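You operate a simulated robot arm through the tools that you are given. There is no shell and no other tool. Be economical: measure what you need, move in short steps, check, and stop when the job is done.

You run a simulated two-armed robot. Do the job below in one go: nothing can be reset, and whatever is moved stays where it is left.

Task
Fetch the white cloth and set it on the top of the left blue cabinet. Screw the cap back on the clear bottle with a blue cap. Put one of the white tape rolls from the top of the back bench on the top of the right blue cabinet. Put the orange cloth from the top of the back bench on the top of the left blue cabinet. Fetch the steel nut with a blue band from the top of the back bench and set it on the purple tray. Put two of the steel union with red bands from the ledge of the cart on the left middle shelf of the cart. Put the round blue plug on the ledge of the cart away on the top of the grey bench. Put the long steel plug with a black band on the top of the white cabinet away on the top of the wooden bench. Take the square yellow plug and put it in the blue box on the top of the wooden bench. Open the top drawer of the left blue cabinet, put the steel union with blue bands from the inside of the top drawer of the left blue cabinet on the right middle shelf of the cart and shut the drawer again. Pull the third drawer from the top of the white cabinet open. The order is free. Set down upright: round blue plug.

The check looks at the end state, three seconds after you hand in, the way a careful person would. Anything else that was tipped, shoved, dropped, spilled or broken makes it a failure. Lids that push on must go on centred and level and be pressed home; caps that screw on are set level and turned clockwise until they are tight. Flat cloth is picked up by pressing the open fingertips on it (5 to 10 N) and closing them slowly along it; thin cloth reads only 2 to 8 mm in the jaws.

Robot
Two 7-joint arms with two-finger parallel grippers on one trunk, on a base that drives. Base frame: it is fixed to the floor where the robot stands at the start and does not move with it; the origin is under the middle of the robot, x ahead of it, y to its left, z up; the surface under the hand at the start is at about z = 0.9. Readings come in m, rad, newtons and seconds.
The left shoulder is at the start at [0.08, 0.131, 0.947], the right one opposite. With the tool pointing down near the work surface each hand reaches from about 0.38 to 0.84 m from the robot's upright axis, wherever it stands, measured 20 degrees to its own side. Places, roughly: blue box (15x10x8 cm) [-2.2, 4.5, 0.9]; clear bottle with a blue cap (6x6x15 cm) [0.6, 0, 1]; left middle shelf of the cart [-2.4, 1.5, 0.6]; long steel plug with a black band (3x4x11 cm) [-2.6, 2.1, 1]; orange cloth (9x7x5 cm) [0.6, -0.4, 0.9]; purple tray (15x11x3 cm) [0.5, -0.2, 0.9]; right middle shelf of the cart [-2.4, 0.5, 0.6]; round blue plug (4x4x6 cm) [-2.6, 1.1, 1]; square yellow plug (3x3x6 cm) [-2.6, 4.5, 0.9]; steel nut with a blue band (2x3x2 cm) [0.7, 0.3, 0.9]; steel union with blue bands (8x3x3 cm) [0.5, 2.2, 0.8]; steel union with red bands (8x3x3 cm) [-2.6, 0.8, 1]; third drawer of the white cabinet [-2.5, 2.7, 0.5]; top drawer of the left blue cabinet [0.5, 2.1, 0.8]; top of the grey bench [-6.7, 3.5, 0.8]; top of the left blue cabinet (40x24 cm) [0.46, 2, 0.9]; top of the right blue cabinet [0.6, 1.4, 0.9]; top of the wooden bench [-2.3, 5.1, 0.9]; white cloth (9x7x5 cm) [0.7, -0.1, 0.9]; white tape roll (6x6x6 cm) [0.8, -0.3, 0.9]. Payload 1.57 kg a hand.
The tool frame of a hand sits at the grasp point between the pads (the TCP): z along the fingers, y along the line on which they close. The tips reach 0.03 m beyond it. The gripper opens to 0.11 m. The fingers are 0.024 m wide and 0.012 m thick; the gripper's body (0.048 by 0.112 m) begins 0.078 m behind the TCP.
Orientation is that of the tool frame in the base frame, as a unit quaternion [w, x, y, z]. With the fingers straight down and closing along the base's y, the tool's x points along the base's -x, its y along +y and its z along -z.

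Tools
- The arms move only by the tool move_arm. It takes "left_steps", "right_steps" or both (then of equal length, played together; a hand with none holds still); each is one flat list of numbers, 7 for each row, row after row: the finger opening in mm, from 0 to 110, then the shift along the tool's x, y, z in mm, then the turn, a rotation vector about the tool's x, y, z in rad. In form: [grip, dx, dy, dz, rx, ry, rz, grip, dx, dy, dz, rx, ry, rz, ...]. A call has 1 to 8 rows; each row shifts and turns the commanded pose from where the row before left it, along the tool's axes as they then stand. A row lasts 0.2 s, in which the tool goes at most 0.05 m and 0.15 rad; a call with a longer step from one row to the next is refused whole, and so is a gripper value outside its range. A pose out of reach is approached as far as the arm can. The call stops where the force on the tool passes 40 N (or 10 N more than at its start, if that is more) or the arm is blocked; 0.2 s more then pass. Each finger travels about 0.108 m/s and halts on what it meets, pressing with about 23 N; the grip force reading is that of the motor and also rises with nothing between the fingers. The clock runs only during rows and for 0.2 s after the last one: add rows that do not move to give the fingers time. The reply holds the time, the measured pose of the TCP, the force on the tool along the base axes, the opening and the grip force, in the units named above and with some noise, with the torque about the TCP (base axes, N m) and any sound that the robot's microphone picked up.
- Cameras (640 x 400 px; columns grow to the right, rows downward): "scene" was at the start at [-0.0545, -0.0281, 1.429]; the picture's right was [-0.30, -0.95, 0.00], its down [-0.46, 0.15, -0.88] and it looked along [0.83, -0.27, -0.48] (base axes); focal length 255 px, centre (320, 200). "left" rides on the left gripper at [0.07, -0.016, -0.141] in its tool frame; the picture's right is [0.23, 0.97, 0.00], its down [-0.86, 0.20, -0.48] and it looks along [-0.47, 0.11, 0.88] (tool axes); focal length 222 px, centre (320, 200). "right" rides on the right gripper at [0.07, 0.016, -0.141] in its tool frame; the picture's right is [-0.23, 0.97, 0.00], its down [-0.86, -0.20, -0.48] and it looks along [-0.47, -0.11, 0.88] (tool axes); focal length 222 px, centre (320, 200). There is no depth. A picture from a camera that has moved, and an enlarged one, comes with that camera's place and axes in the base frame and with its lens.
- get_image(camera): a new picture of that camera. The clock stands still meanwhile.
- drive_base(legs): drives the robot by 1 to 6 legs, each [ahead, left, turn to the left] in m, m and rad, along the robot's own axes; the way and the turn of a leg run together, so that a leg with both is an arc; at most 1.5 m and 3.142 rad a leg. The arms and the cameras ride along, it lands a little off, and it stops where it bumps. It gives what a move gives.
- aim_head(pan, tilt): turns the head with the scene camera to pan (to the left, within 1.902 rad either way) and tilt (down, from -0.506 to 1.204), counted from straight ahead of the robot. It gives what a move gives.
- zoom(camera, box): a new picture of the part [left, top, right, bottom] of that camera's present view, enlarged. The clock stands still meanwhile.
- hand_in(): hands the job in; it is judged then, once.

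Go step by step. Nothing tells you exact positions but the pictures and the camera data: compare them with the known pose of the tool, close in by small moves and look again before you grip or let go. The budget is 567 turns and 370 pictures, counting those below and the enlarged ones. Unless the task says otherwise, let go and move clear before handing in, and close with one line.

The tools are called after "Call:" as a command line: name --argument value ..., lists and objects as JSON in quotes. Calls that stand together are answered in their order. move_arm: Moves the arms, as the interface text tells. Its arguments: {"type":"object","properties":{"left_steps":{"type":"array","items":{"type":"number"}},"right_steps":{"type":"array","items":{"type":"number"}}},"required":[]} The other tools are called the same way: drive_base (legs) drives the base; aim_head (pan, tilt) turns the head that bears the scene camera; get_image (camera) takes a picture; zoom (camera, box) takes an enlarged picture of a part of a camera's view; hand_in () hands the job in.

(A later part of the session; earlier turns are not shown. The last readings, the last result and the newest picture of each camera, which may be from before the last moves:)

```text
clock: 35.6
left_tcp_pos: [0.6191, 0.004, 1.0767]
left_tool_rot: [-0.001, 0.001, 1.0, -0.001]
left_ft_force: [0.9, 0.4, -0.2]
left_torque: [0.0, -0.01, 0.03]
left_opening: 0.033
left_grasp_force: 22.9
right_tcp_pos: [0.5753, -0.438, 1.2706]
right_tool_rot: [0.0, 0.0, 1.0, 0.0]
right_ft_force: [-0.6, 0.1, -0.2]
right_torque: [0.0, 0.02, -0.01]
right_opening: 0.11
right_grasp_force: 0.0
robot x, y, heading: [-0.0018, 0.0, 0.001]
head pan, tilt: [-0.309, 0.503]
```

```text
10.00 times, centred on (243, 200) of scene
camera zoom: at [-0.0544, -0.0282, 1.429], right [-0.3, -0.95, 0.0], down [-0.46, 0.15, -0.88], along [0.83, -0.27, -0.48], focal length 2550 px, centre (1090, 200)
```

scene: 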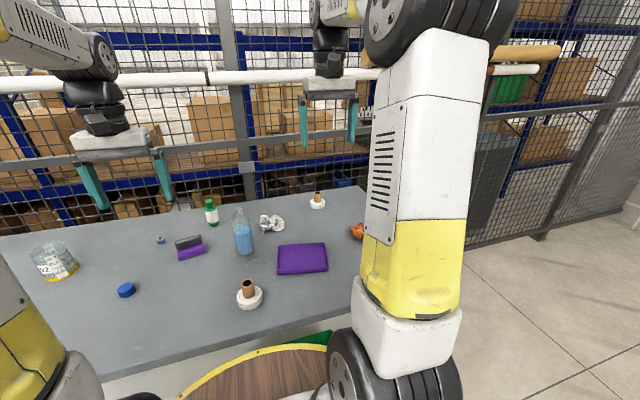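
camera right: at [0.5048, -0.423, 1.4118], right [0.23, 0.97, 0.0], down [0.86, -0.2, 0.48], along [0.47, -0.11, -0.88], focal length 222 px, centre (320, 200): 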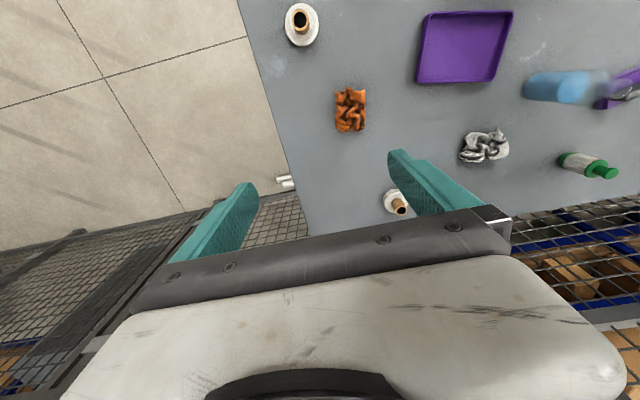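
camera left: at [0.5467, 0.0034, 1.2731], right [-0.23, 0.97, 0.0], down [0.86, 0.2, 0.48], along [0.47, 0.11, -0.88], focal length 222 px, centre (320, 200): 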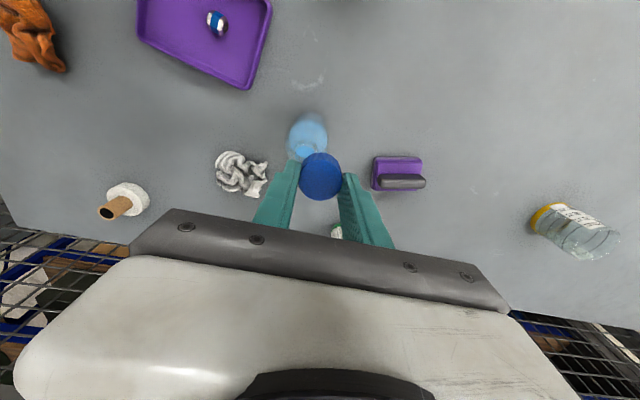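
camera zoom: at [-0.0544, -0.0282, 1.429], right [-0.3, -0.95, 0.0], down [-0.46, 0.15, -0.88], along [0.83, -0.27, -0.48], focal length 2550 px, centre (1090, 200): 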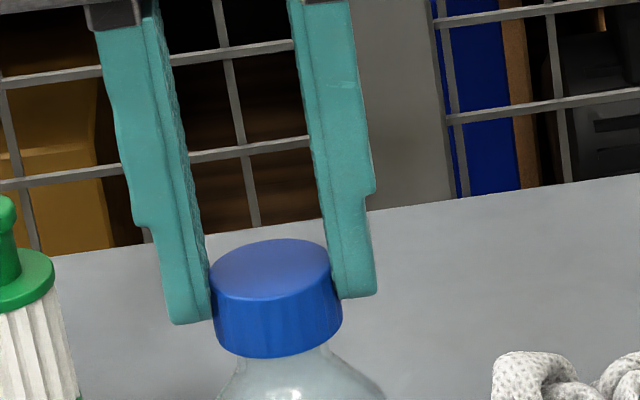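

The cap is sliding over the neck without force. I continue down in small steps.

Call:
move_arm --left_steps '[0, 0, 0, 1.5, 0, 0, 0, 0, 0, 0, 1.5, 0, 0, 0, 0, 0, 0, 1, 0, 0, 0, 0, 0, 0, 0, 0, 0, 0]'

```text
clock: 36.6
left_tcp_pos: [0.6187, 0.003, 1.0736]
left_tool_rot: [0.0, 0.0, 1.0, 0.001]
left_ft_force: [-0.3, -0.3, -0.6]
left_torque: [-0.01, 0.03, 0.0]
left_opening: 0.033
left_grasp_force: 23.0
right_tcp_pos: [0.5741, -0.4395, 1.2709]
right_tool_rot: [0.0, 0.0, 1.0, 0.0]
right_ft_force: [-0.3, -0.5, -0.5]
right_torque: [0.04, -0.01, 0.0]
right_opening: 0.1101
right_grasp_force: 0.0
robot x, y, heading: [0.0051, -0.0022, 0.0]
head pan, tilt: [-0.309, 0.503]
```

Call:
move_arm --left_steps '[0, 0, 0, 1.5, 0, 0, 0, 0, 0, 0, 1, 0, 0, 0, 0, 0, 0, 1, 0, 0, 0, 0, 0, 0, 0, 0, 0, 0]'

Call:
zoom --camera "scene" --box '[211, 180, 275, 220]'

```text
clock: 37.6
left_tcp_pos: [0.6175, 0.0051, 1.0722]
left_tool_rot: [0.001, -0.001, 1.0, -0.002]
left_ft_force: [-2.1, 0.2, 24.2]
left_torque: [0.08, 0.12, -0.01]
left_opening: 0.0331
left_grasp_force: 23.0
right_tcp_pos: [0.5741, -0.4387, 1.2704]
right_tool_rot: [0.0, 0.0, 1.0, 0.001]
right_ft_force: [0.3, -0.6, 0.0]
right_torque: [0.0, -0.01, -0.03]
right_opening: 0.1102
right_grasp_force: 0.0
robot x, y, heading: [-0.0013, 0.0017, -0.0]
head pan, tilt: [-0.309, 0.503]
```

```text
10.00 times, centred on (243, 200) of scene
camera zoom: at [-0.0552, -0.0281, 1.4289], right [-0.3, -0.95, 0.0], down [-0.46, 0.15, -0.88], along [0.83, -0.27, -0.48], focal length 2550 px, centre (1090, 200)
```

zoom: 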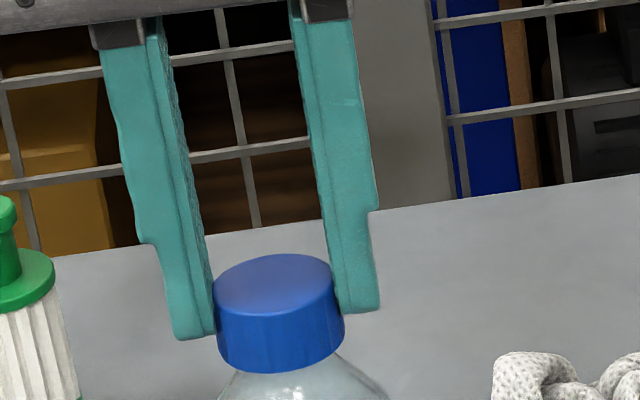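

Contact at the thread (24 N). I ease off slightly and turn clockwise.

Call:
move_arm --left_steps '[0, 0, 0, -1, 0, 0, 0, 0, 0, 0, 0, 0, 0, 0.12, 0, 0, 0, 0, 0, 0, 0.15, 0, 0, 0, 0, 0, 0, 0.15, 0, 0, 0, 0, 0, 0, 0.15, 0, 0, 0, 0, 0, 0, 0.15, 0, 0, 0, 0, 0, 0, 0.15, 0, 0, 0, 0, 0, 0, 0]'

Call:
zoom --camera "scene" --box '[195, 180, 291, 240]'

```text
clock: 39.4
left_tcp_pos: [0.6186, 0.0039, 1.0707]
left_tool_rot: [0.0, 0.422, 0.906, 0.001]
left_ft_force: [-0.1, -0.1, 11.6]
left_torque: [-0.03, -0.01, -0.01]
left_opening: 0.033
left_grasp_force: 23.2
right_tcp_pos: [0.5742, -0.4389, 1.2715]
right_tool_rot: [0.001, 0.0, 1.0, 0.0]
right_ft_force: [-0.1, -0.4, -0.8]
right_torque: [0.03, 0.0, 0.01]
right_opening: 0.1103
right_grasp_force: 0.1
robot x, y, heading: [0.0, -0.001, -0.003]
head pan, tilt: [-0.309, 0.503]
```

```text
6.67 times, centred on (243, 210) of scene
camera zoom: at [-0.0547, -0.0282, 1.4289], right [-0.3, -0.95, 0.0], down [-0.46, 0.15, -0.88], along [0.83, -0.27, -0.48], focal length 1700 px, centre (833, 133)
```

zoom: 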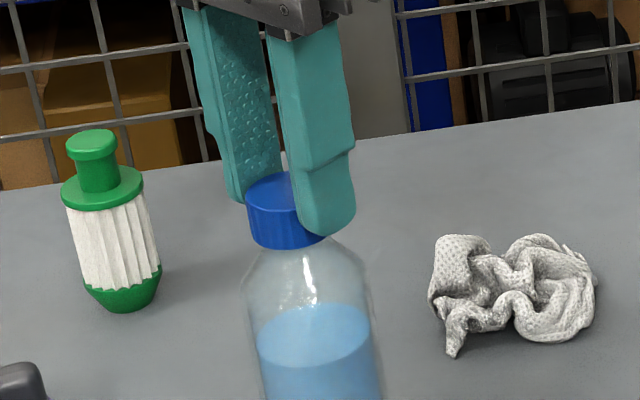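

Call:
move_arm --left_steps '[0, 0, 0, 0.2, 0, 0, 0.12, 0, 0, 0, 0.2, 0, 0, 0.15, 0, 0, 0, 0, 0, 0, 0.15, 0, 0, 0, 0, 0, 0, 0.15, 0, 0, 0, 0, 0, 0, 0.15, 0, 0, 0, 0, 0, 0, 0.15, 0, 0, 0, 0, 0, 0, 0.15, 0, 0, 0, 0, 0, 0, 0.1]'

```text
clock: 41.2
left_tcp_pos: [0.6175, 0.0044, 1.0706]
left_tool_rot: [-0.001, 0.839, 0.544, 0.0]
left_ft_force: [-2.5, -0.3, 6.5]
left_torque: [0.0, 0.23, 0.0]
left_opening: 0.033
left_grasp_force: 23.1
right_tcp_pos: [0.5748, -0.4394, 1.2708]
right_tool_rot: [0.0, -0.001, 1.0, 0.0]
right_ft_force: [0.4, 0.5, -1.5]
right_torque: [0.0, 0.02, -0.02]
right_opening: 0.11
right_grasp_force: 0.0
robot x, y, heading: [0.0017, -0.0008, -0.003]
head pan, tilt: [-0.309, 0.503]
```

Vertical force is easing, so the thread is drawing the cap down. I continue turning.

Call:
move_arm --left_steps '[0, 0, 0, 0.3, 0, 0, 0.12, 0, 0, 0, 0.2, 0, 0, 0.15, 0, 0, 0, 0, 0, 0, 0.15, 0, 0, 0, 0, 0, 0, 0.15, 0, 0, 0, 0, 0, 0, 0.15, 0, 0, 0, 0, 0, 0, 0.15, 0, 0, 0, 0, 0, 0, 0]'

Call:
zoom --camera "scene" --box '[195, 180, 291, 240]'

```text
clock: 42.8
left_tcp_pos: [0.6186, 0.0054, 1.0697]
left_tool_rot: [0.001, 0.99, 0.14, -0.001]
left_ft_force: [0.0, 0.5, 6.6]
left_torque: [0.15, -0.13, 0.0]
left_opening: 0.0332
left_grasp_force: 23.6
right_tcp_pos: [0.5751, -0.439, 1.2712]
right_tool_rot: [-0.001, 0.0, 1.0, -0.001]
right_ft_force: [0.1, -0.8, -0.6]
right_torque: [-0.03, -0.01, 0.02]
right_opening: 0.1099
right_grasp_force: 0.0
robot x, y, heading: [0.0023, -0.0019, 0.0]
head pan, tilt: [-0.309, 0.503]
```

```text
6.67 times, centred on (243, 210) of scene
camera zoom: at [-0.0546, -0.0281, 1.4289], right [-0.3, -0.95, 0.0], down [-0.46, 0.15, -0.88], along [0.83, -0.27, -0.48], focal length 1700 px, centre (833, 133)
```

zoom: 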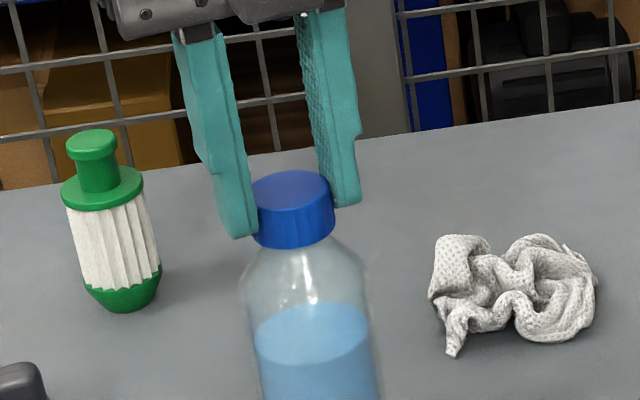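

Call:
move_arm --left_steps '[0, 0, 0, 0.3, 0, 0, 0.12, 0, 0, 0, 0.2, 0, 0, 0.15, 0, 0, 0, 0, 0, 0, 0.15, 0, 0, 0, 0, 0, 0, 0.15, 0, 0, 0, 0, 0, 0, 0.15, 0, 0, 0, 0, 0, 0, 0.15, 0, 0, 0, 0, 0, 0, 0]'

```text
clock: 44.4
left_tcp_pos: [0.618, 0.0039, 1.0687]
left_tool_rot: [0.0, 0.957, -0.29, 0.001]
left_ft_force: [0.4, 1.0, 5.7]
left_torque: [0.06, -0.22, -0.04]
left_opening: 0.0329
left_grasp_force: 23.2
right_tcp_pos: [0.5748, -0.4386, 1.2711]
right_tool_rot: [0.0, 0.0, 1.0, 0.0]
right_ft_force: [-0.6, 0.2, -0.1]
right_torque: [0.03, 0.0, 0.01]
right_opening: 0.11
right_grasp_force: 0.2
robot x, y, heading: [-0.0014, 0.0005, -0.0]
head pan, tilt: [-0.309, 0.503]
```

Call:
move_arm --left_steps '[0, 0, 0, 0.3, 0, 0, 0.12, 0, 0, 0, 0.2, 0, 0, 0.15, 0, 0, 0, 0, 0, 0, 0.15, 0, 0, 0, 0, 0, 0, 0.15, 0, 0, 0, 0, 0, 0, 0.15, 0, 0, 0, 0, 0, 0, 0.15, 0, 0, 0, 0, 0, 0, 0]'

Call:
zoom --camera "scene" --box '[195, 180, 291, 240]'

```text
clock: 46.0
left_tcp_pos: [0.4875, -0.0382, 1.0502]
left_tool_rot: [-0.001, 0.748, -0.664, 0.0]
left_ft_force: [-0.3, 0.2, -0.4]
left_torque: [0.01, 0.01, -0.02]
left_opening: 0.0
left_grasp_force: 21.1
left hand out of reach, approached as far as the arm can: row 4, 5, 6
right_tcp_pos: [0.5739, -0.4401, 1.2711]
right_tool_rot: [0.001, 0.0, 1.0, 0.0]
right_ft_force: [0.7, -0.1, 0.4]
right_torque: [0.01, 0.01, 0.02]
right_opening: 0.1098
right_grasp_force: 0.0
robot x, y, heading: [0.0016, -0.0002, -0.003]
head pan, tilt: [-0.309, 0.503]
```

```text
6.67 times, centred on (243, 210) of scene
camera zoom: at [-0.0544, -0.0281, 1.429], right [-0.3, -0.95, 0.0], down [-0.46, 0.15, -0.88], along [0.83, -0.27, -0.48], focal length 1700 px, centre (833, 133)
```

zoom: 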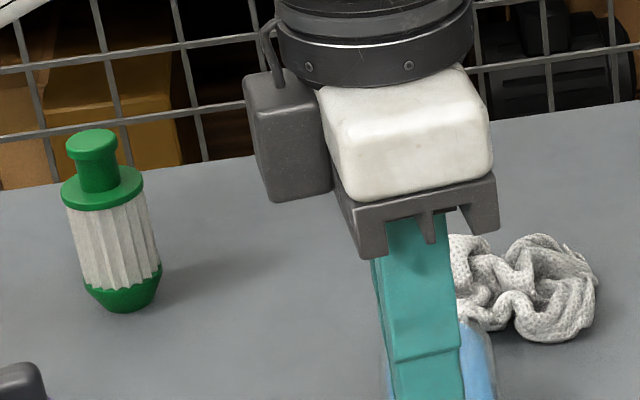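

The wrist limit threw the hand sideways and the grip slid off. I check the bottle at once.

Call:
get_image --camera "scene"

Call:
get_image --camera "right"

```text
334 pictures are left
camera scene: at [-0.0544, -0.0281, 1.429], right [-0.3, -0.95, 0.0], down [-0.46, 0.15, -0.88], along [0.83, -0.27, -0.48], focal length 255 px, centre (320, 200)
```

scene: 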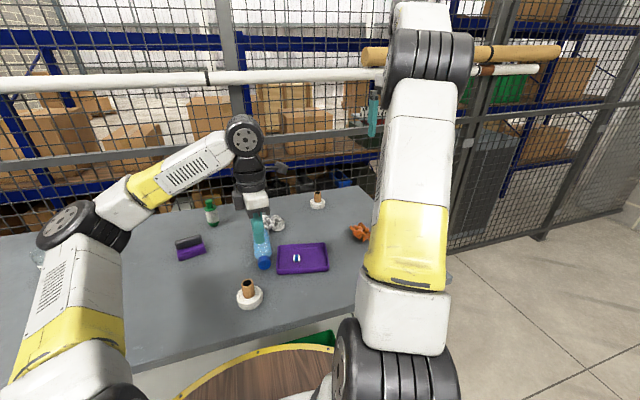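

```text
333 pictures are left
camera right: at [0.5047, -0.4231, 1.4117], right [0.23, 0.97, 0.0], down [0.86, -0.2, 0.48], along [0.47, -0.11, -0.88], focal length 222 px, centre (320, 200)
```

right: 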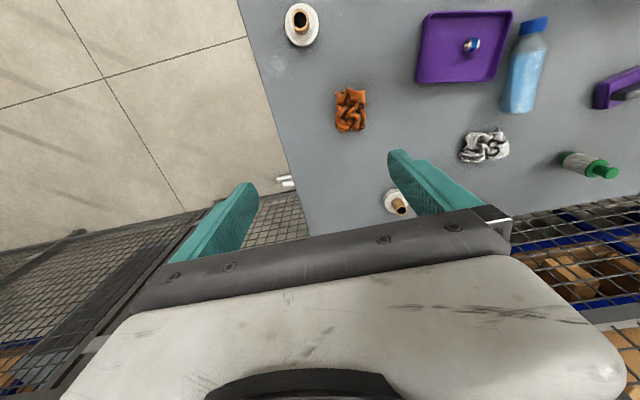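

The bottle has tipped onto its side with the cap on (toward the robot). I raise the left hand, unwind the wrist, and look at it closely.

Call:
move_arm --left_steps '[0, 0, 0, -20, 0, 0, 0, 0, 0, 0, -30, 0, 0, 0, 0, 0, 0, -30, 0, 0, 0, 0, 0, 0, -30, 0, 0, 0, 0, 0, 0, -30, 0, 0, 0]'

Call:
move_arm --left_steps '[30, 0, 0, 0, 0, 0, -0.15, 30, 0, 0, 0, 0, 0, -0.15, 30, 0, 0, 0, 0, 0, -0.15, 30, 0, 0, 0, 0, 0, -0.15, 30, 0, 0, 0, 0, 0, -0.15, 30, 0, 0, 0, 0, 0, -0.15, 30, 0, 0, 0, 0, 0, -0.15, 30, 0, 0, 0, 0, 0, -0.15]'

Call:
move_arm --left_steps '[30, 0, 0, 0, 0, 0, -0.15, 30, 0, 0, 0, 0, 0, -0.15, 30, 0, 0, 0, 0, 0, -0.15, 30, 0, 0, 0, 0, 0, -0.15, 30, 0, 0, 0, 0, 0, -0.15, 30, 0, 0, 0, 0, 0, -0.15, 30, 0, 0, 0, 0, 0, -0.15, 30, 0, 0, 0, 0, 0, -0.15]'

Call:
move_arm --left_steps '[60, 0, 0, 0, 0, 0, -0.15, 60, 0, 0, 0, 0, 0, -0.15, 60, 0, 0, 0, 0, 0, -0.15, 60, 0, 0, 0, 0, 0, -0.15, 60, 0, 0, 0, 0, 0, -0.15, 60, 0, 0, 0, 0, 0, -0.15, 60, 0, 0, 0, 0, 0, -0.15, 60, 0, 0, 0, 0, 0, -0.15]'

Call:
get_image --camera "left"

```text
clock: 47.2
left_tcp_pos: [0.4547, -0.0502, 1.1805]
left_tool_rot: [0.001, 0.748, -0.664, 0.001]
left_ft_force: [0.6, -0.1, 0.2]
left_torque: [0.0, 0.01, -0.02]
left_opening: 0.0
left_grasp_force: 21.2
left hand out of reach, approached as far as the arm can: row 1, 2, 3, 4, 5
right_tcp_pos: [0.5752, -0.4382, 1.2715]
right_tool_rot: [0.0, 0.001, 1.0, 0.001]
right_ft_force: [0.7, -0.8, -0.1]
right_torque: [-0.01, 0.01, 0.02]
right_opening: 0.1103
right_grasp_force: 0.0
robot x, y, heading: [0.0035, -0.0018, 0.005]
head pan, tilt: [-0.309, 0.503]
```

```text
clock: 49.0
left_tcp_pos: [0.4553, -0.0506, 1.1796]
left_tool_rot: [0.0, 0.992, -0.127, 0.0]
left_ft_force: [0.0, 0.5, -0.4]
left_torque: [0.0, -0.01, -0.01]
left_opening: 0.03
left_grasp_force: 0.1
right_tcp_pos: [0.5747, -0.4391, 1.2704]
right_tool_rot: [0.0, 0.0, 1.0, 0.0]
right_ft_force: [0.7, 0.0, 0.6]
right_torque: [0.03, 0.04, 0.02]
right_opening: 0.1101
right_grasp_force: 0.0
robot x, y, heading: [-0.0009, 0.0004, 0.001]
head pan, tilt: [-0.309, 0.503]
```

```text
clock: 50.8
left_tcp_pos: [0.4553, -0.049, 1.1791]
left_tool_rot: [0.0, 0.891, 0.454, 0.001]
left_ft_force: [-0.1, 0.1, 0.4]
left_torque: [0.05, 0.01, 0.01]
left_opening: 0.03
left_grasp_force: 0.1
right_tcp_pos: [0.5747, -0.4388, 1.2721]
right_tool_rot: [-0.001, 0.0, 1.0, 0.0]
right_ft_force: [0.6, -0.7, 0.4]
right_torque: [-0.02, 0.0, -0.01]
right_opening: 0.1101
right_grasp_force: 0.0
robot x, y, heading: [0.0003, 0.0059, -0.001]
head pan, tilt: [-0.309, 0.503]
```

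```text
clock: 52.6
left_tcp_pos: [0.4559, -0.0494, 1.1793]
left_tool_rot: [0.0, 0.478, 0.879, -0.001]
left_ft_force: [0.0, 0.5, -0.2]
left_torque: [0.02, -0.01, -0.03]
left_opening: 0.0598
left_grasp_force: 0.1
right_tcp_pos: [0.5736, -0.439, 1.2705]
right_tool_rot: [-0.001, 0.0, 1.0, 0.0]
right_ft_force: [0.1, -0.2, 0.3]
right_torque: [-0.04, -0.02, -0.02]
right_opening: 0.11
right_grasp_force: 0.0
robot x, y, heading: [0.0008, 0.0018, 0.003]
head pan, tilt: [-0.309, 0.503]
```

```text
332 pictures are left
camera left: at [0.4046, 0.0007, 1.3216], right [0.69, 0.72, 0.0], down [0.63, -0.61, 0.48], along [0.34, -0.33, -0.88], focal length 222 px, centre (320, 200)
```

left: 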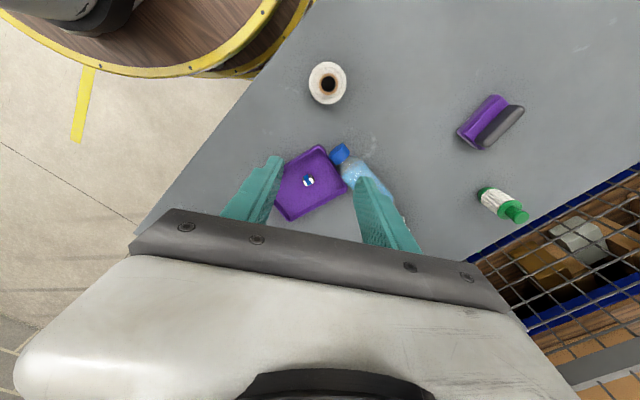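

Call:
zoom --camera "right" --box '[400, 0, 600, 125]'

Call:
zoom --camera "scene" --box '[205, 205, 365, 305]'

```text
3.20 times, centred on (500, 62) of right
camera zoom: at [0.5047, -0.4231, 1.4117], right [0.23, 0.97, 0.0], down [0.86, -0.2, 0.48], along [0.47, -0.11, -0.88], focal length 711 px, centre (-256, 640)
```

zoom: 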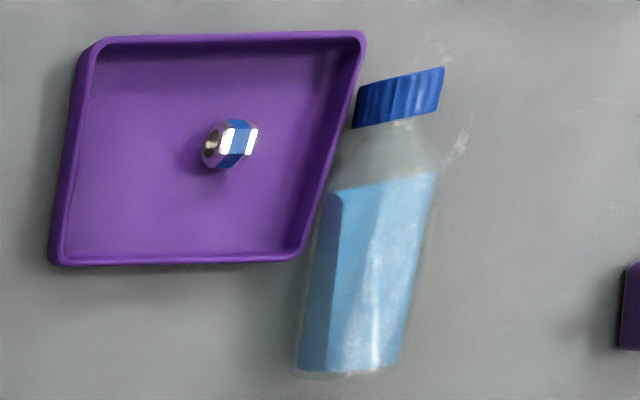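

```text
4.00 times, centred on (285, 255) of scene
camera zoom: at [-0.0544, -0.0281, 1.429], right [-0.3, -0.95, 0.0], down [-0.46, 0.15, -0.88], along [0.83, -0.27, -0.48], focal length 1020 px, centre (460, -20)
```

zoom: 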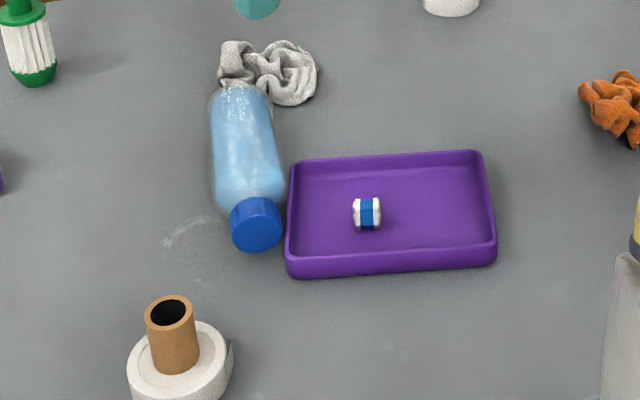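

The bottle lies along −x from base (0.66,−0.065) to cap (0.51,−0.058), beside the tray. I'll grip its lower body at x≈0.625, clear of tray and cloth. First I unwind and move above.

Call:
move_arm --left_steps '[90, 0, 0, 0, 0, 0, -0.1354, 90, 0, 0, 0, 0, 0, -0.1354, 90, 0, 0, 0, 0, 0, -0.1354, 90, 0, 0, 0, 0, 0, -0.1354, 90, 0, 0, 0, 0, 0, -0.1354, 90, 0, 0, 0, 0, 0, -0.1354, 90, 0, 0, 0, 0, 0, -0.1354, 90, 0, 0, 0, 0, 0, 0]'

Call:
move_arm --left_steps '[90, -20, -3, 0, 0, 0, 0, 90, -38, -3, 0, 0, 0, 0, 90, -38, -3, 0, 0, 0, 0, 90, -38, -3, 0, 0, 0, 0, 90, -36, -5, 0, 0, 0, 0, 90, 0, 0, 35, 0, 0, 0, 90, 0, 0, 35, 0, 0, 0, 90, 0, 0, 30, 0, 0, 0]'

Call:
get_image --camera "left"

```text
clock: 54.4
left_tcp_pos: [0.4546, -0.0483, 1.1799]
left_tool_rot: [-0.001, 0.025, 1.0, 0.0]
left_ft_force: [-0.4, 0.1, 0.5]
left_torque: [0.03, -0.01, 0.06]
left_opening: 0.09
left_grasp_force: 0.1
right_tcp_pos: [0.5733, -0.4375, 1.27]
right_tool_rot: [0.0, 0.001, 1.0, 0.001]
right_ft_force: [0.7, 0.0, -0.2]
right_torque: [0.05, -0.01, 0.0]
right_opening: 0.1101
right_grasp_force: 0.1
robot x, y, heading: [-0.0004, 0.0034, 0.0]
head pan, tilt: [-0.309, 0.503]
```

```text
clock: 56.2
left_tcp_pos: [0.625, -0.0758, 1.0783]
left_tool_rot: [0.0, 0.025, 1.0, -0.001]
left_ft_force: [-0.1, -0.2, 0.4]
left_torque: [-0.01, 0.02, 0.01]
left_opening: 0.0901
left_grasp_force: 0.0
right_tcp_pos: [0.5753, -0.4391, 1.271]
right_tool_rot: [0.0, 0.001, 1.0, 0.0]
right_ft_force: [-0.4, 0.2, -0.3]
right_torque: [0.02, 0.01, -0.02]
right_opening: 0.1098
right_grasp_force: 0.0
robot x, y, heading: [0.0009, 0.0012, 0.001]
head pan, tilt: [-0.309, 0.503]
```

```text
329 pictures are left
camera left: at [0.5545, -0.0884, 1.2203], right [-0.18, 0.98, 0.0], down [0.86, 0.15, 0.48], along [0.47, 0.08, -0.88], focal length 222 px, centre (320, 200)
```

left: 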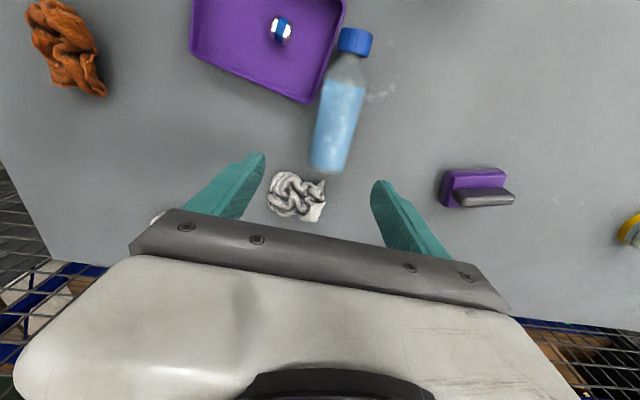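

Call:
move_arm --left_steps '[85, 0, 13, 20, 0, 0, 0, 85, 0, 0, 40, 0, 0, 0, 85, 0, 0, 40, 0, 0, 0, 85, 0, 0, 30, 0, 0, 0, 85, 0, 0, 10, 0, 0, 0, 85, 0, 0, 0, 0, 0, 0]'

Call:
get_image --camera "left"

```text
clock: 57.6
left_tcp_pos: [0.6266, -0.0632, 0.9371]
left_tool_rot: [0.0, 0.026, 1.0, 0.0]
left_ft_force: [-0.6, -0.7, 0.8]
left_torque: [0.0, -0.01, 0.04]
left_opening: 0.0847
left_grasp_force: 0.0
right_tcp_pos: [0.5756, -0.4386, 1.2705]
right_tool_rot: [-0.001, 0.0, 1.0, 0.0]
right_ft_force: [1.0, -0.7, 0.2]
right_torque: [0.01, 0.01, 0.01]
right_opening: 0.1099
right_grasp_force: 0.1
robot x, y, heading: [-0.0021, 0.0009, 0.0]
head pan, tilt: [-0.309, 0.503]
```

```text
328 pictures are left
camera left: at [0.5558, -0.0756, 1.0804], right [-0.18, 0.98, 0.0], down [0.86, 0.15, 0.48], along [0.47, 0.08, -0.88], focal length 222 px, centre (320, 200)
```

left: 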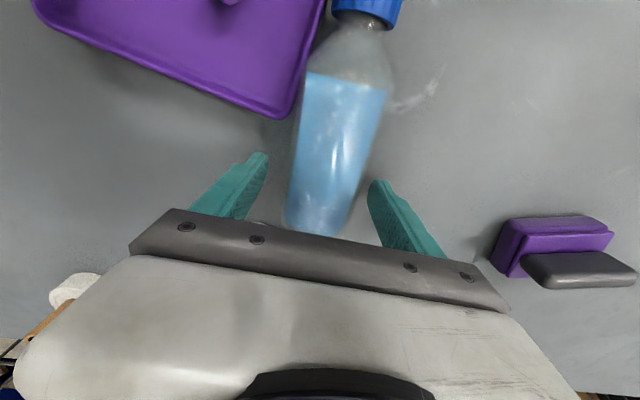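

Call:
move_arm --left_steps '[70, 0, 0, 0, 0, 0, 0, 62, 0, 0, 0, 0, 0, 0, 54, 0, 0, 0, 0, 0, 0, 46, 0, 0, 0, 0, 0, 0, 38, 0, 0, 0, 0, 0, 0, 25, 0, 0, 0, 0, 0, 0, 10, 0, 0, 0, 0, 0, 0, 0, 0, 0, 0, 0, 0, 0]'

Call:
move_arm --left_steps '[0, 0, 0, -3, 0, 0, 0, 0, 0, 0, -7, 0, 0, 0, 0, 0, 0, -10, 0, 0, 0, 0, 0, 0, -15, 0, 0, 0, 0, 0, 0, -20, 0, 0, 0, 0, 0, 0, -20, 0, 0, 0, 0, 0, 0, -20, 0, 0, 0]'

Call:
get_image --camera "left"

Call:
zoom --camera "scene" --box '[160, 150, 368, 280]'

```text
clock: 59.4
left_tcp_pos: [0.6259, -0.0644, 0.9386]
left_tool_rot: [0.0, 0.026, 1.0, 0.0]
left_ft_force: [0.6, 1.0, -0.3]
left_torque: [-0.01, 0.0, -0.05]
left_opening: 0.0545
left_grasp_force: 22.6
right_tcp_pos: [0.5737, -0.4393, 1.2702]
right_tool_rot: [0.0, 0.0, 1.0, 0.0]
right_ft_force: [-0.2, -0.5, -0.4]
right_torque: [-0.02, 0.01, 0.07]
right_opening: 0.1099
right_grasp_force: 0.0
robot x, y, heading: [-0.0025, -0.0009, 0.003]
head pan, tilt: [-0.309, 0.503]
```

```text
clock: 61.0
left_tcp_pos: [0.6256, -0.0621, 1.0351]
left_tool_rot: [0.0, 0.027, 1.0, 0.0]
left_ft_force: [-0.1, 1.4, -2.4]
left_torque: [-0.02, -0.05, -0.01]
left_opening: 0.0543
left_grasp_force: 23.4
right_tcp_pos: [0.5751, -0.4396, 1.2709]
right_tool_rot: [0.0, 0.0, 1.0, 0.0]
right_ft_force: [0.3, 0.4, -0.5]
right_torque: [0.0, 0.0, 0.03]
right_opening: 0.1102
right_grasp_force: 0.1
robot x, y, heading: [-0.0038, 0.0029, -0.001]
head pan, tilt: [-0.309, 0.503]
```

```text
327 pictures are left
camera left: at [0.5549, -0.0749, 1.1773], right [-0.18, 0.98, 0.0], down [0.86, 0.15, 0.48], along [0.47, 0.08, -0.88], focal length 222 px, centre (320, 200)
```

left: 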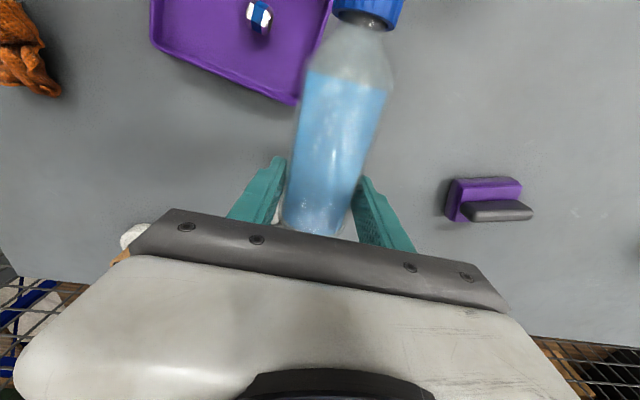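

```text
3.08 times, centred on (264, 215) of scene
camera zoom: at [-0.0542, -0.0282, 1.429], right [-0.3, -0.95, 0.0], down [-0.46, 0.15, -0.88], along [0.83, -0.27, -0.48], focal length 784 px, centre (492, 154)
```

zoom: 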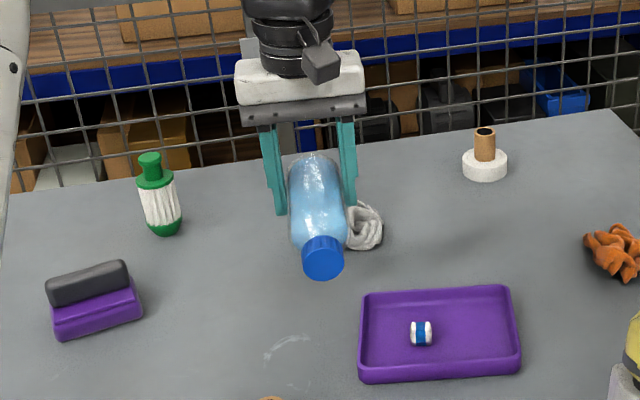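

The bottle is held and light. I raise it, move toward the free area, then yaw it so the cap faces away from me.

Call:
move_arm --left_steps '[0, 0, 5, -20, 0, 0, 0, 0, 2, 15, -25, 0, 0, 0, 0, 5, 20, -20, 0, 0, 0, 0, 5, 25, 0, 0, 0, 0, 0, 5, 25, 0, 0, 0, 0, 0, 5, 20, 0, 0, 0, 0, 0, 0, 0, 0, 0, 0, 0.1, 0, 0, 0, 0, 0, 0, 0.14]'

Call:
move_arm --left_steps '[0, 0, 0, 0, 0, 0, 0.15, 0, 0, 0, 0, 0, 0, 0.15, 0, 0, 0, 0, 0, 0, 0.15, 0, 0, 0, 0, 0, 0, 0.15, 0, 0, 0, 0, 0, 0, 0.15, 0, 0, 0, 0, 0, 0, 0.15, 0, 0, 0, 0, 0, 0, 0.15, 0, 0, 0, 0, 0, 0, 0.15]'

Call:
move_arm --left_steps '[0, 0, 0, 0, 0, 0, 0.15, 0, 0, 0, 0, 0, 0, 0.15, 0, 0, 0, 0, 0, 0, 0.15, 0, 0, 0, 0, 0, 0, 0.15, 0, 0, 0, 0, 0, 0, 0.15, 0, 0, 0, 0, 0, 0, 0.15, 0, 0, 0, 0, 0, 0, 0.15, 0, 0, 0, 0, 0, 0, 0.15]'

Call:
get_image --camera "scene"

```text
clock: 62.8
left_tcp_pos: [0.6078, 0.0488, 1.099]
left_tool_rot: [0.0, 0.146, 0.989, 0.0]
left_ft_force: [-1.1, -0.7, -2.4]
left_torque: [-0.03, -0.06, 0.02]
left_opening: 0.0547
left_grasp_force: 23.2
right_tcp_pos: [0.5751, -0.4383, 1.2697]
right_tool_rot: [0.001, 0.0, 1.0, 0.0]
right_ft_force: [0.0, 0.3, -0.3]
right_torque: [-0.02, 0.01, -0.02]
right_opening: 0.1103
right_grasp_force: 0.1
robot x, y, heading: [-0.0008, 0.0017, -0.003]
head pan, tilt: [-0.309, 0.503]
```

```text
clock: 64.6
left_tcp_pos: [0.6087, 0.0493, 1.0997]
left_tool_rot: [0.0, 0.68, 0.733, 0.001]
left_ft_force: [0.0, 0.0, -1.2]
left_torque: [-0.08, -0.02, -0.03]
left_opening: 0.0545
left_grasp_force: 23.1
right_tcp_pos: [0.5742, -0.4392, 1.2704]
right_tool_rot: [-0.001, 0.0, 1.0, 0.001]
right_ft_force: [0.0, 0.7, -0.4]
right_torque: [0.0, 0.03, 0.0]
right_opening: 0.1102
right_grasp_force: 0.0
robot x, y, heading: [0.0001, 0.0012, 0.006]
head pan, tilt: [-0.309, 0.503]
```

```text
clock: 66.4
left_tcp_pos: [0.6072, 0.0497, 1.1003]
left_tool_rot: [-0.001, 0.975, 0.221, -0.001]
left_ft_force: [-0.7, 1.0, -2.3]
left_torque: [-0.05, 0.05, -0.01]
left_opening: 0.0543
left_grasp_force: 23.2
right_tcp_pos: [0.5744, -0.4377, 1.2706]
right_tool_rot: [0.0, 0.0, 1.0, 0.0]
right_ft_force: [-0.6, 0.6, 0.3]
right_torque: [0.03, -0.01, 0.02]
right_opening: 0.1097
right_grasp_force: 0.1
robot x, y, heading: [-0.002, 0.0039, 0.002]
head pan, tilt: [-0.309, 0.503]
```

```text
325 pictures are left
camera scene: at [-0.0544, -0.0282, 1.429], right [-0.3, -0.95, 0.0], down [-0.46, 0.15, -0.88], along [0.83, -0.27, -0.48], focal length 255 px, centre (320, 200)
```

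scene: 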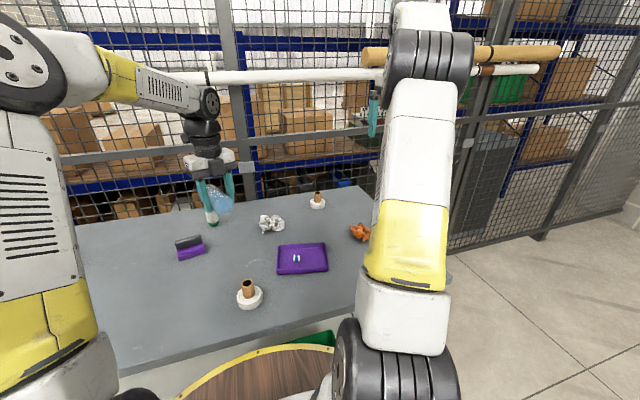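

Call:
move_arm --left_steps '[0, 0, 0, 0, 0, 0, 0.15, 0, 0, 0, 10, 0, 0, 0.15, 0, 0, 0, 30, 0, 0, 0.1, 0, 0, 0, 40, 0, 0, 0, 0, 0, 0, 40, 0, 0, 0, 0, 0, 0, 25, 0, 0, 0, 0, 0, 0, 8, 0, 0, 0, 0, 0, 0, 3, 0, 0, 0]'

Call:
get_image --camera "scene"

Call:
get_image --camera "left"

```text
clock: 68.2
left_tcp_pos: [0.6089, 0.0496, 0.9429]
left_tool_rot: [0.0, 1.0, 0.026, 0.0]
left_ft_force: [0.9, 0.3, -1.9]
left_torque: [-0.02, 0.06, 0.03]
left_opening: 0.0545
left_grasp_force: 22.9
right_tcp_pos: [0.5754, -0.4393, 1.2718]
right_tool_rot: [0.0, 0.0, 1.0, 0.0]
right_ft_force: [0.3, -0.1, -0.4]
right_torque: [0.01, -0.02, 0.0]
right_opening: 0.1099
right_grasp_force: 0.2
robot x, y, heading: [0.0023, 0.0028, -0.0]
head pan, tilt: [-0.309, 0.503]
```

```text
324 pictures are left
camera scene: at [-0.0543, -0.0281, 1.429], right [-0.3, -0.95, 0.0], down [-0.46, 0.15, -0.88], along [0.83, -0.27, -0.48], focal length 255 px, centre (320, 200)
```

scene: 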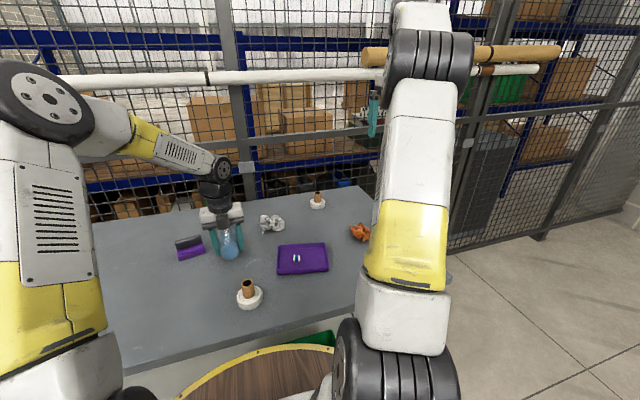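

```text
323 pictures are left
camera left: at [0.6781, 0.068, 1.0855], right [0.28, -0.96, 0.0], down [-0.84, -0.24, 0.48], along [-0.46, -0.13, -0.88], focal length 222 px, centre (320, 200)
```

left: 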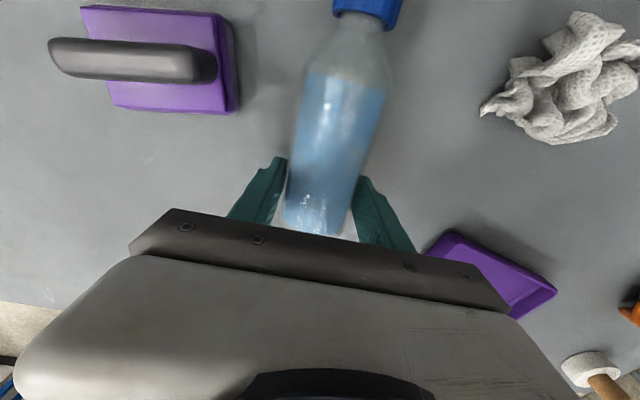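

Call:
move_arm --left_steps '[0, 0, 0, 3, 0, 0, 0, 0, 0, 0, 1.5, 0, 0, 0, 60, 0, 0, 0, 0, 0, 0, 75, 0, 0, 0, 0, 0, 0, 75, 0, 0, 0, 0, 0, 0, 75, 0, 0, 0, 0, 0, 0]'

Call:
get_image --camera "left"

```text
clock: 69.6
left_tcp_pos: [0.6092, 0.0492, 0.9394]
left_tool_rot: [0.0, 1.0, 0.025, -0.001]
left_ft_force: [-0.2, -0.5, -0.1]
left_torque: [-0.01, -0.01, 0.0]
left_opening: 0.0751
left_grasp_force: 0.0
right_tcp_pos: [0.5742, -0.439, 1.2697]
right_tool_rot: [0.0, 0.0, 1.0, 0.0]
right_ft_force: [0.9, -0.4, 0.5]
right_torque: [0.01, -0.02, -0.04]
right_opening: 0.1099
right_grasp_force: 0.0
robot x, y, heading: [-0.0007, -0.0031, 0.0]
head pan, tilt: [-0.309, 0.503]
```

```text
322 pictures are left
camera left: at [0.6781, 0.0684, 1.0811], right [0.28, -0.96, 0.0], down [-0.84, -0.24, 0.48], along [-0.46, -0.13, -0.88], focal length 222 px, centre (320, 200)
```

left: 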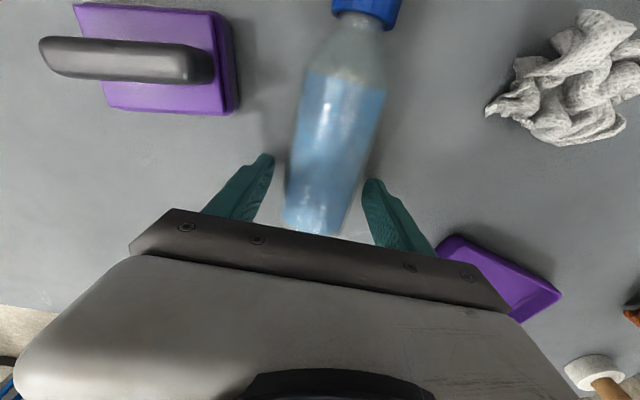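

Call:
move_arm --left_steps '[68, 14, 0, 0, 0, 0, 0, 68, 14, 0, 0, 0, 0, 0, 68, 14, 0, 0, 0, 0, 0, 60, 0, 0, 0, 0, 0, 0, 50, 0, 0, 0, 0, 0, 0, 40, 0, 0, 0, 0, 0, 0, 20, 0, 0, 0, 0, 0, 0, 0, 0, 0, 0, 0, 0, 0]'

Call:
move_arm --left_steps '[0, 0, 0, -5, 0, 0, 0, 0, 0, 0, -15, 0, 0, 0, 0, 0, 0, -25, 0, 0, 0, 0, 0, 0, -30, 0, 0, 0, 0, 0, 0, -30, 0, 0, 0, 0, 0, 0, -30, 0, 0, 0]'

Call:
get_image --camera "left"

```text
clock: 71.4
left_tcp_pos: [0.6517, 0.053, 0.9398]
left_tool_rot: [0.0, 1.0, 0.025, 0.0]
left_ft_force: [0.1, 1.3, 1.3]
left_torque: [0.01, 0.08, 0.0]
left_opening: 0.0545
left_grasp_force: 22.7
right_tcp_pos: [0.5748, -0.4389, 1.2707]
right_tool_rot: [0.0, 0.0, 1.0, 0.0]
right_ft_force: [0.5, 0.0, 0.3]
right_torque: [-0.02, 0.02, -0.01]
right_opening: 0.1101
right_grasp_force: 0.1
robot x, y, heading: [-0.0026, 0.0015, -0.003]
head pan, tilt: [-0.309, 0.503]
```

```text
clock: 72.8
left_tcp_pos: [0.6504, 0.0494, 1.0763]
left_tool_rot: [0.0, 1.0, 0.027, -0.001]
left_ft_force: [0.2, 0.4, -1.6]
left_torque: [0.01, -0.01, -0.01]
left_opening: 0.0544
left_grasp_force: 22.5
right_tcp_pos: [0.5749, -0.4392, 1.2702]
right_tool_rot: [0.001, 0.0, 1.0, 0.0]
right_ft_force: [0.2, -0.3, 0.2]
right_torque: [-0.01, 0.03, -0.02]
right_opening: 0.11
right_grasp_force: 0.0
robot x, y, heading: [0.0, 0.0009, -0.002]
head pan, tilt: [-0.309, 0.503]
```

```text
321 pictures are left
camera left: at [0.7207, 0.0689, 1.2178], right [0.28, -0.96, 0.0], down [-0.84, -0.24, 0.48], along [-0.46, -0.13, -0.88], focal length 222 px, centre (320, 200)
```

left: 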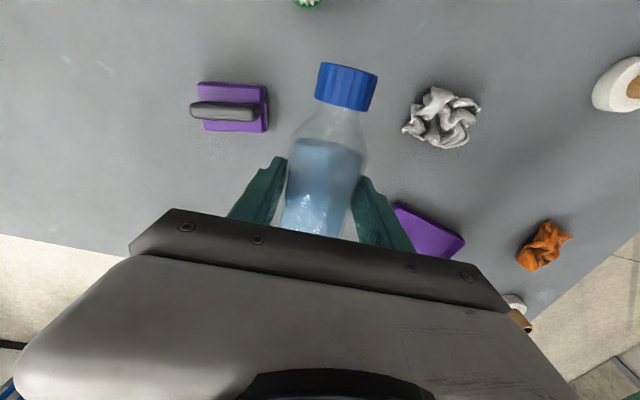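

Now I pitch the hand so the cap goes up and the tool ends pointing ahead.

Call:
move_arm --left_steps '[0, 0, 0, -15, 0, 0.07, 0, 0, 0, 0, -15, 0, 0.12, 0, 0, 0, 0, 0, 0, 0.14, 0, 0, 0, 0, 0, 0, 0.14, 0, 0, 0, 0, 0, 0, 0.14, 0, 0, 0, 0, 0, 0, 0.14, 0, 0, 0, 0, 0, 0, 0.14, 0]'

Call:
get_image --camera "scene"

```text
clock: 74.4
left_tcp_pos: [0.6489, 0.0503, 1.1045]
left_tool_rot: [-0.01, 0.903, 0.021, 0.429]
left_ft_force: [-0.1, -0.3, -2.9]
left_torque: [0.01, 0.02, 0.0]
left_opening: 0.0543
left_grasp_force: 22.8
right_tcp_pos: [0.5755, -0.4392, 1.271]
right_tool_rot: [0.0, 0.0, 1.0, 0.0]
right_ft_force: [-1.0, -0.8, -0.5]
right_torque: [-0.02, -0.02, 0.01]
right_opening: 0.1098
right_grasp_force: 0.1
robot x, y, heading: [0.0039, 0.0003, 0.001]
head pan, tilt: [-0.309, 0.503]
```

```text
320 pictures are left
camera scene: at [-0.0543, -0.0281, 1.429], right [-0.3, -0.95, 0.0], down [-0.46, 0.15, -0.88], along [0.83, -0.27, -0.48], focal length 255 px, centre (320, 200)
```

scene: 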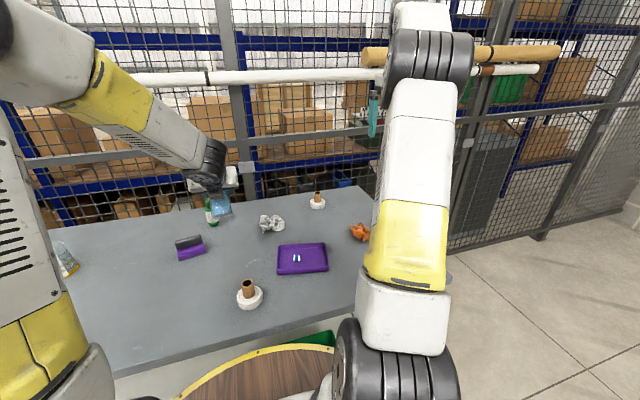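

Call:
move_arm --left_steps '[0, 0, 0, 0, 0, 0.136, 0, 0, 0, 0, 0, 0, 0.136, 0, 0, 0, 0, 0, 0, 0.136, 0, 0, 0, 0, 0, 0, 0.136, 0, 0, 0, 0, 0, 0, 0.136, 0, 0, 0, 0, 0, 0, 0, 0]'

Call:
get_image --camera "scene"

```text
clock: 75.8
left_tcp_pos: [0.6486, 0.0509, 1.1051]
left_tool_rot: [-0.017, 0.707, 0.018, 0.706]
left_ft_force: [0.4, -0.2, -1.6]
left_torque: [0.02, 0.01, -0.02]
left_opening: 0.0544
left_grasp_force: 22.7
right_tcp_pos: [0.5751, -0.4388, 1.2703]
right_tool_rot: [0.0, 0.0, 1.0, 0.0]
right_ft_force: [0.1, -0.9, 0.9]
right_torque: [0.0, -0.01, 0.02]
right_opening: 0.1099
right_grasp_force: 0.0
robot x, y, heading: [-0.0053, 0.0017, -0.002]
head pan, tilt: [-0.309, 0.503]
```

```text
319 pictures are left
camera scene: at [-0.0544, -0.0282, 1.429], right [-0.3, -0.95, 0.0], down [-0.46, 0.15, -0.88], along [0.83, -0.27, -0.48], focal length 255 px, centre (320, 200)
```

scene: 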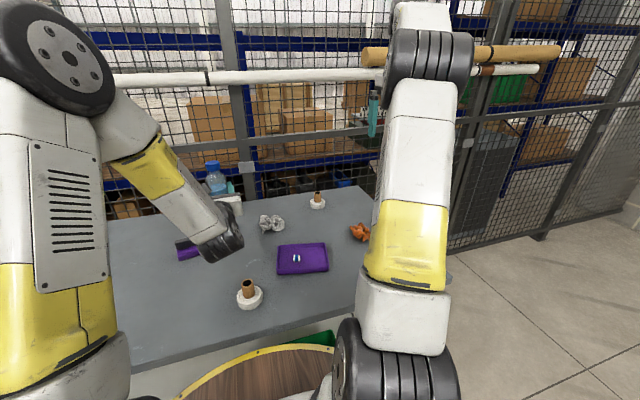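

The bottle is upright in hand. I check the clearance below wrist and forearm before lowering.

Call:
get_image --camera "right"

Call:
zoom --camera "scene" --box '[100, 130, 340, 280]'

```text
318 pictures are left
camera right: at [0.5047, -0.4231, 1.4117], right [0.23, 0.97, 0.0], down [0.86, -0.2, 0.48], along [0.47, -0.11, -0.88], focal length 222 px, centre (320, 200)
```

right: 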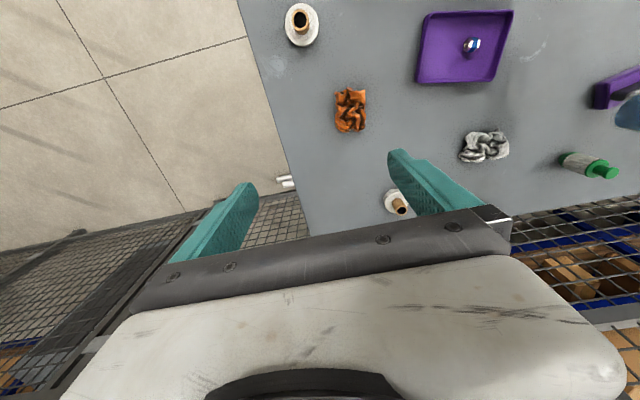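

```text
2.67 times, centred on (220, 205) of scene
camera zoom: at [-0.0544, -0.0282, 1.429], right [-0.3, -0.95, 0.0], down [-0.46, 0.15, -0.88], along [0.83, -0.27, -0.48], focal length 680 px, centre (587, 187)
```

zoom: 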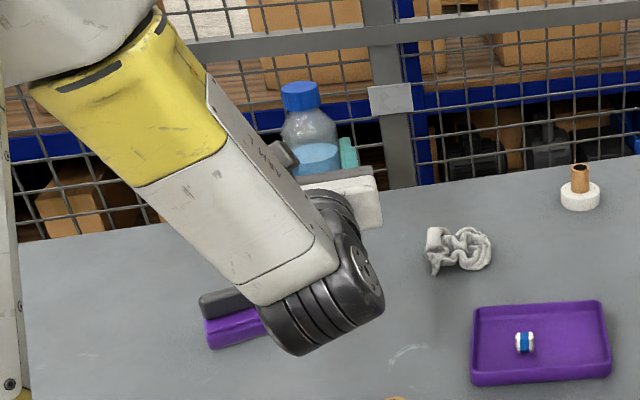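

I move the bottle forward to about [0.75, 0.045], so the wrist clears the tape roll, then lower partway.

Call:
move_arm --left_steps '[0, 0, 2, 15, 0, 0, 0, 0, 0, 2, 25, 0, 0, 0, 0, 0, 2, 30, 0, 0, 0, 0, 0, 0, 30, 0, 0, 0, 0, -20, 0, 0, 0, 0, 0, 0, -25, 0, 0, 0, 0, 0, 0, -25, 0, 0, 0, 0, 0, 0, 0, 0, 0, 0, 0, 0]'

Call:
get_image --camera "scene"

Call:
get_image --camera "left"

```text
clock: 77.6
left_tcp_pos: [0.7486, 0.0511, 1.0362]
left_tool_rot: [-0.018, 0.708, 0.018, 0.706]
left_ft_force: [-0.7, -0.2, -1.4]
left_torque: [0.03, 0.04, 0.01]
left_opening: 0.0542
left_grasp_force: 22.9
right_tcp_pos: [0.5744, -0.4384, 1.2714]
right_tool_rot: [0.0, 0.0, 1.0, 0.0]
right_ft_force: [-0.1, -0.6, -0.4]
right_torque: [-0.01, -0.01, 0.02]
right_opening: 0.1096
right_grasp_force: 0.2
robot x, y, heading: [-0.0021, -0.0027, -0.001]
head pan, tilt: [-0.309, 0.503]
```

```text
316 pictures are left
camera scene: at [-0.0543, -0.0282, 1.429], right [-0.3, -0.95, 0.0], down [-0.46, 0.15, -0.88], along [0.83, -0.27, -0.48], focal length 255 px, centre (320, 200)
```

scene: 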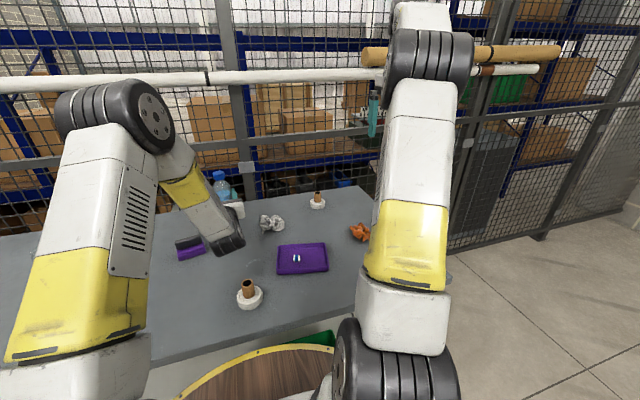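

```text
315 pictures are left
camera left: at [0.6076, 0.0589, 1.1055], right [0.05, -0.97, 0.23], down [-0.47, -0.22, -0.85], along [0.88, -0.06, -0.47], focal length 222 px, centre (320, 200)
```

left: 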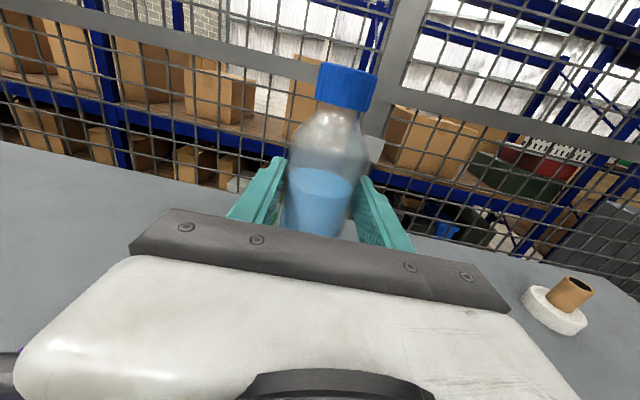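

Call:
zoom --camera "scene" --box '[150, 160, 310, 260]'

```text
4.00 times, centred on (230, 210) of scene
camera zoom: at [-0.0543, -0.0282, 1.429], right [-0.3, -0.95, 0.0], down [-0.46, 0.15, -0.88], along [0.83, -0.27, -0.48], focal length 1020 px, centre (680, 160)
```

zoom: 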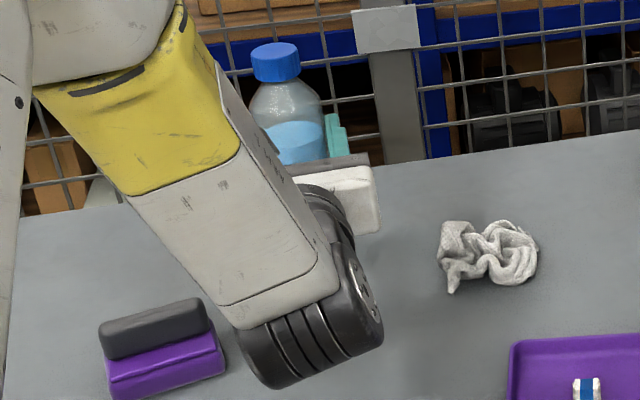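

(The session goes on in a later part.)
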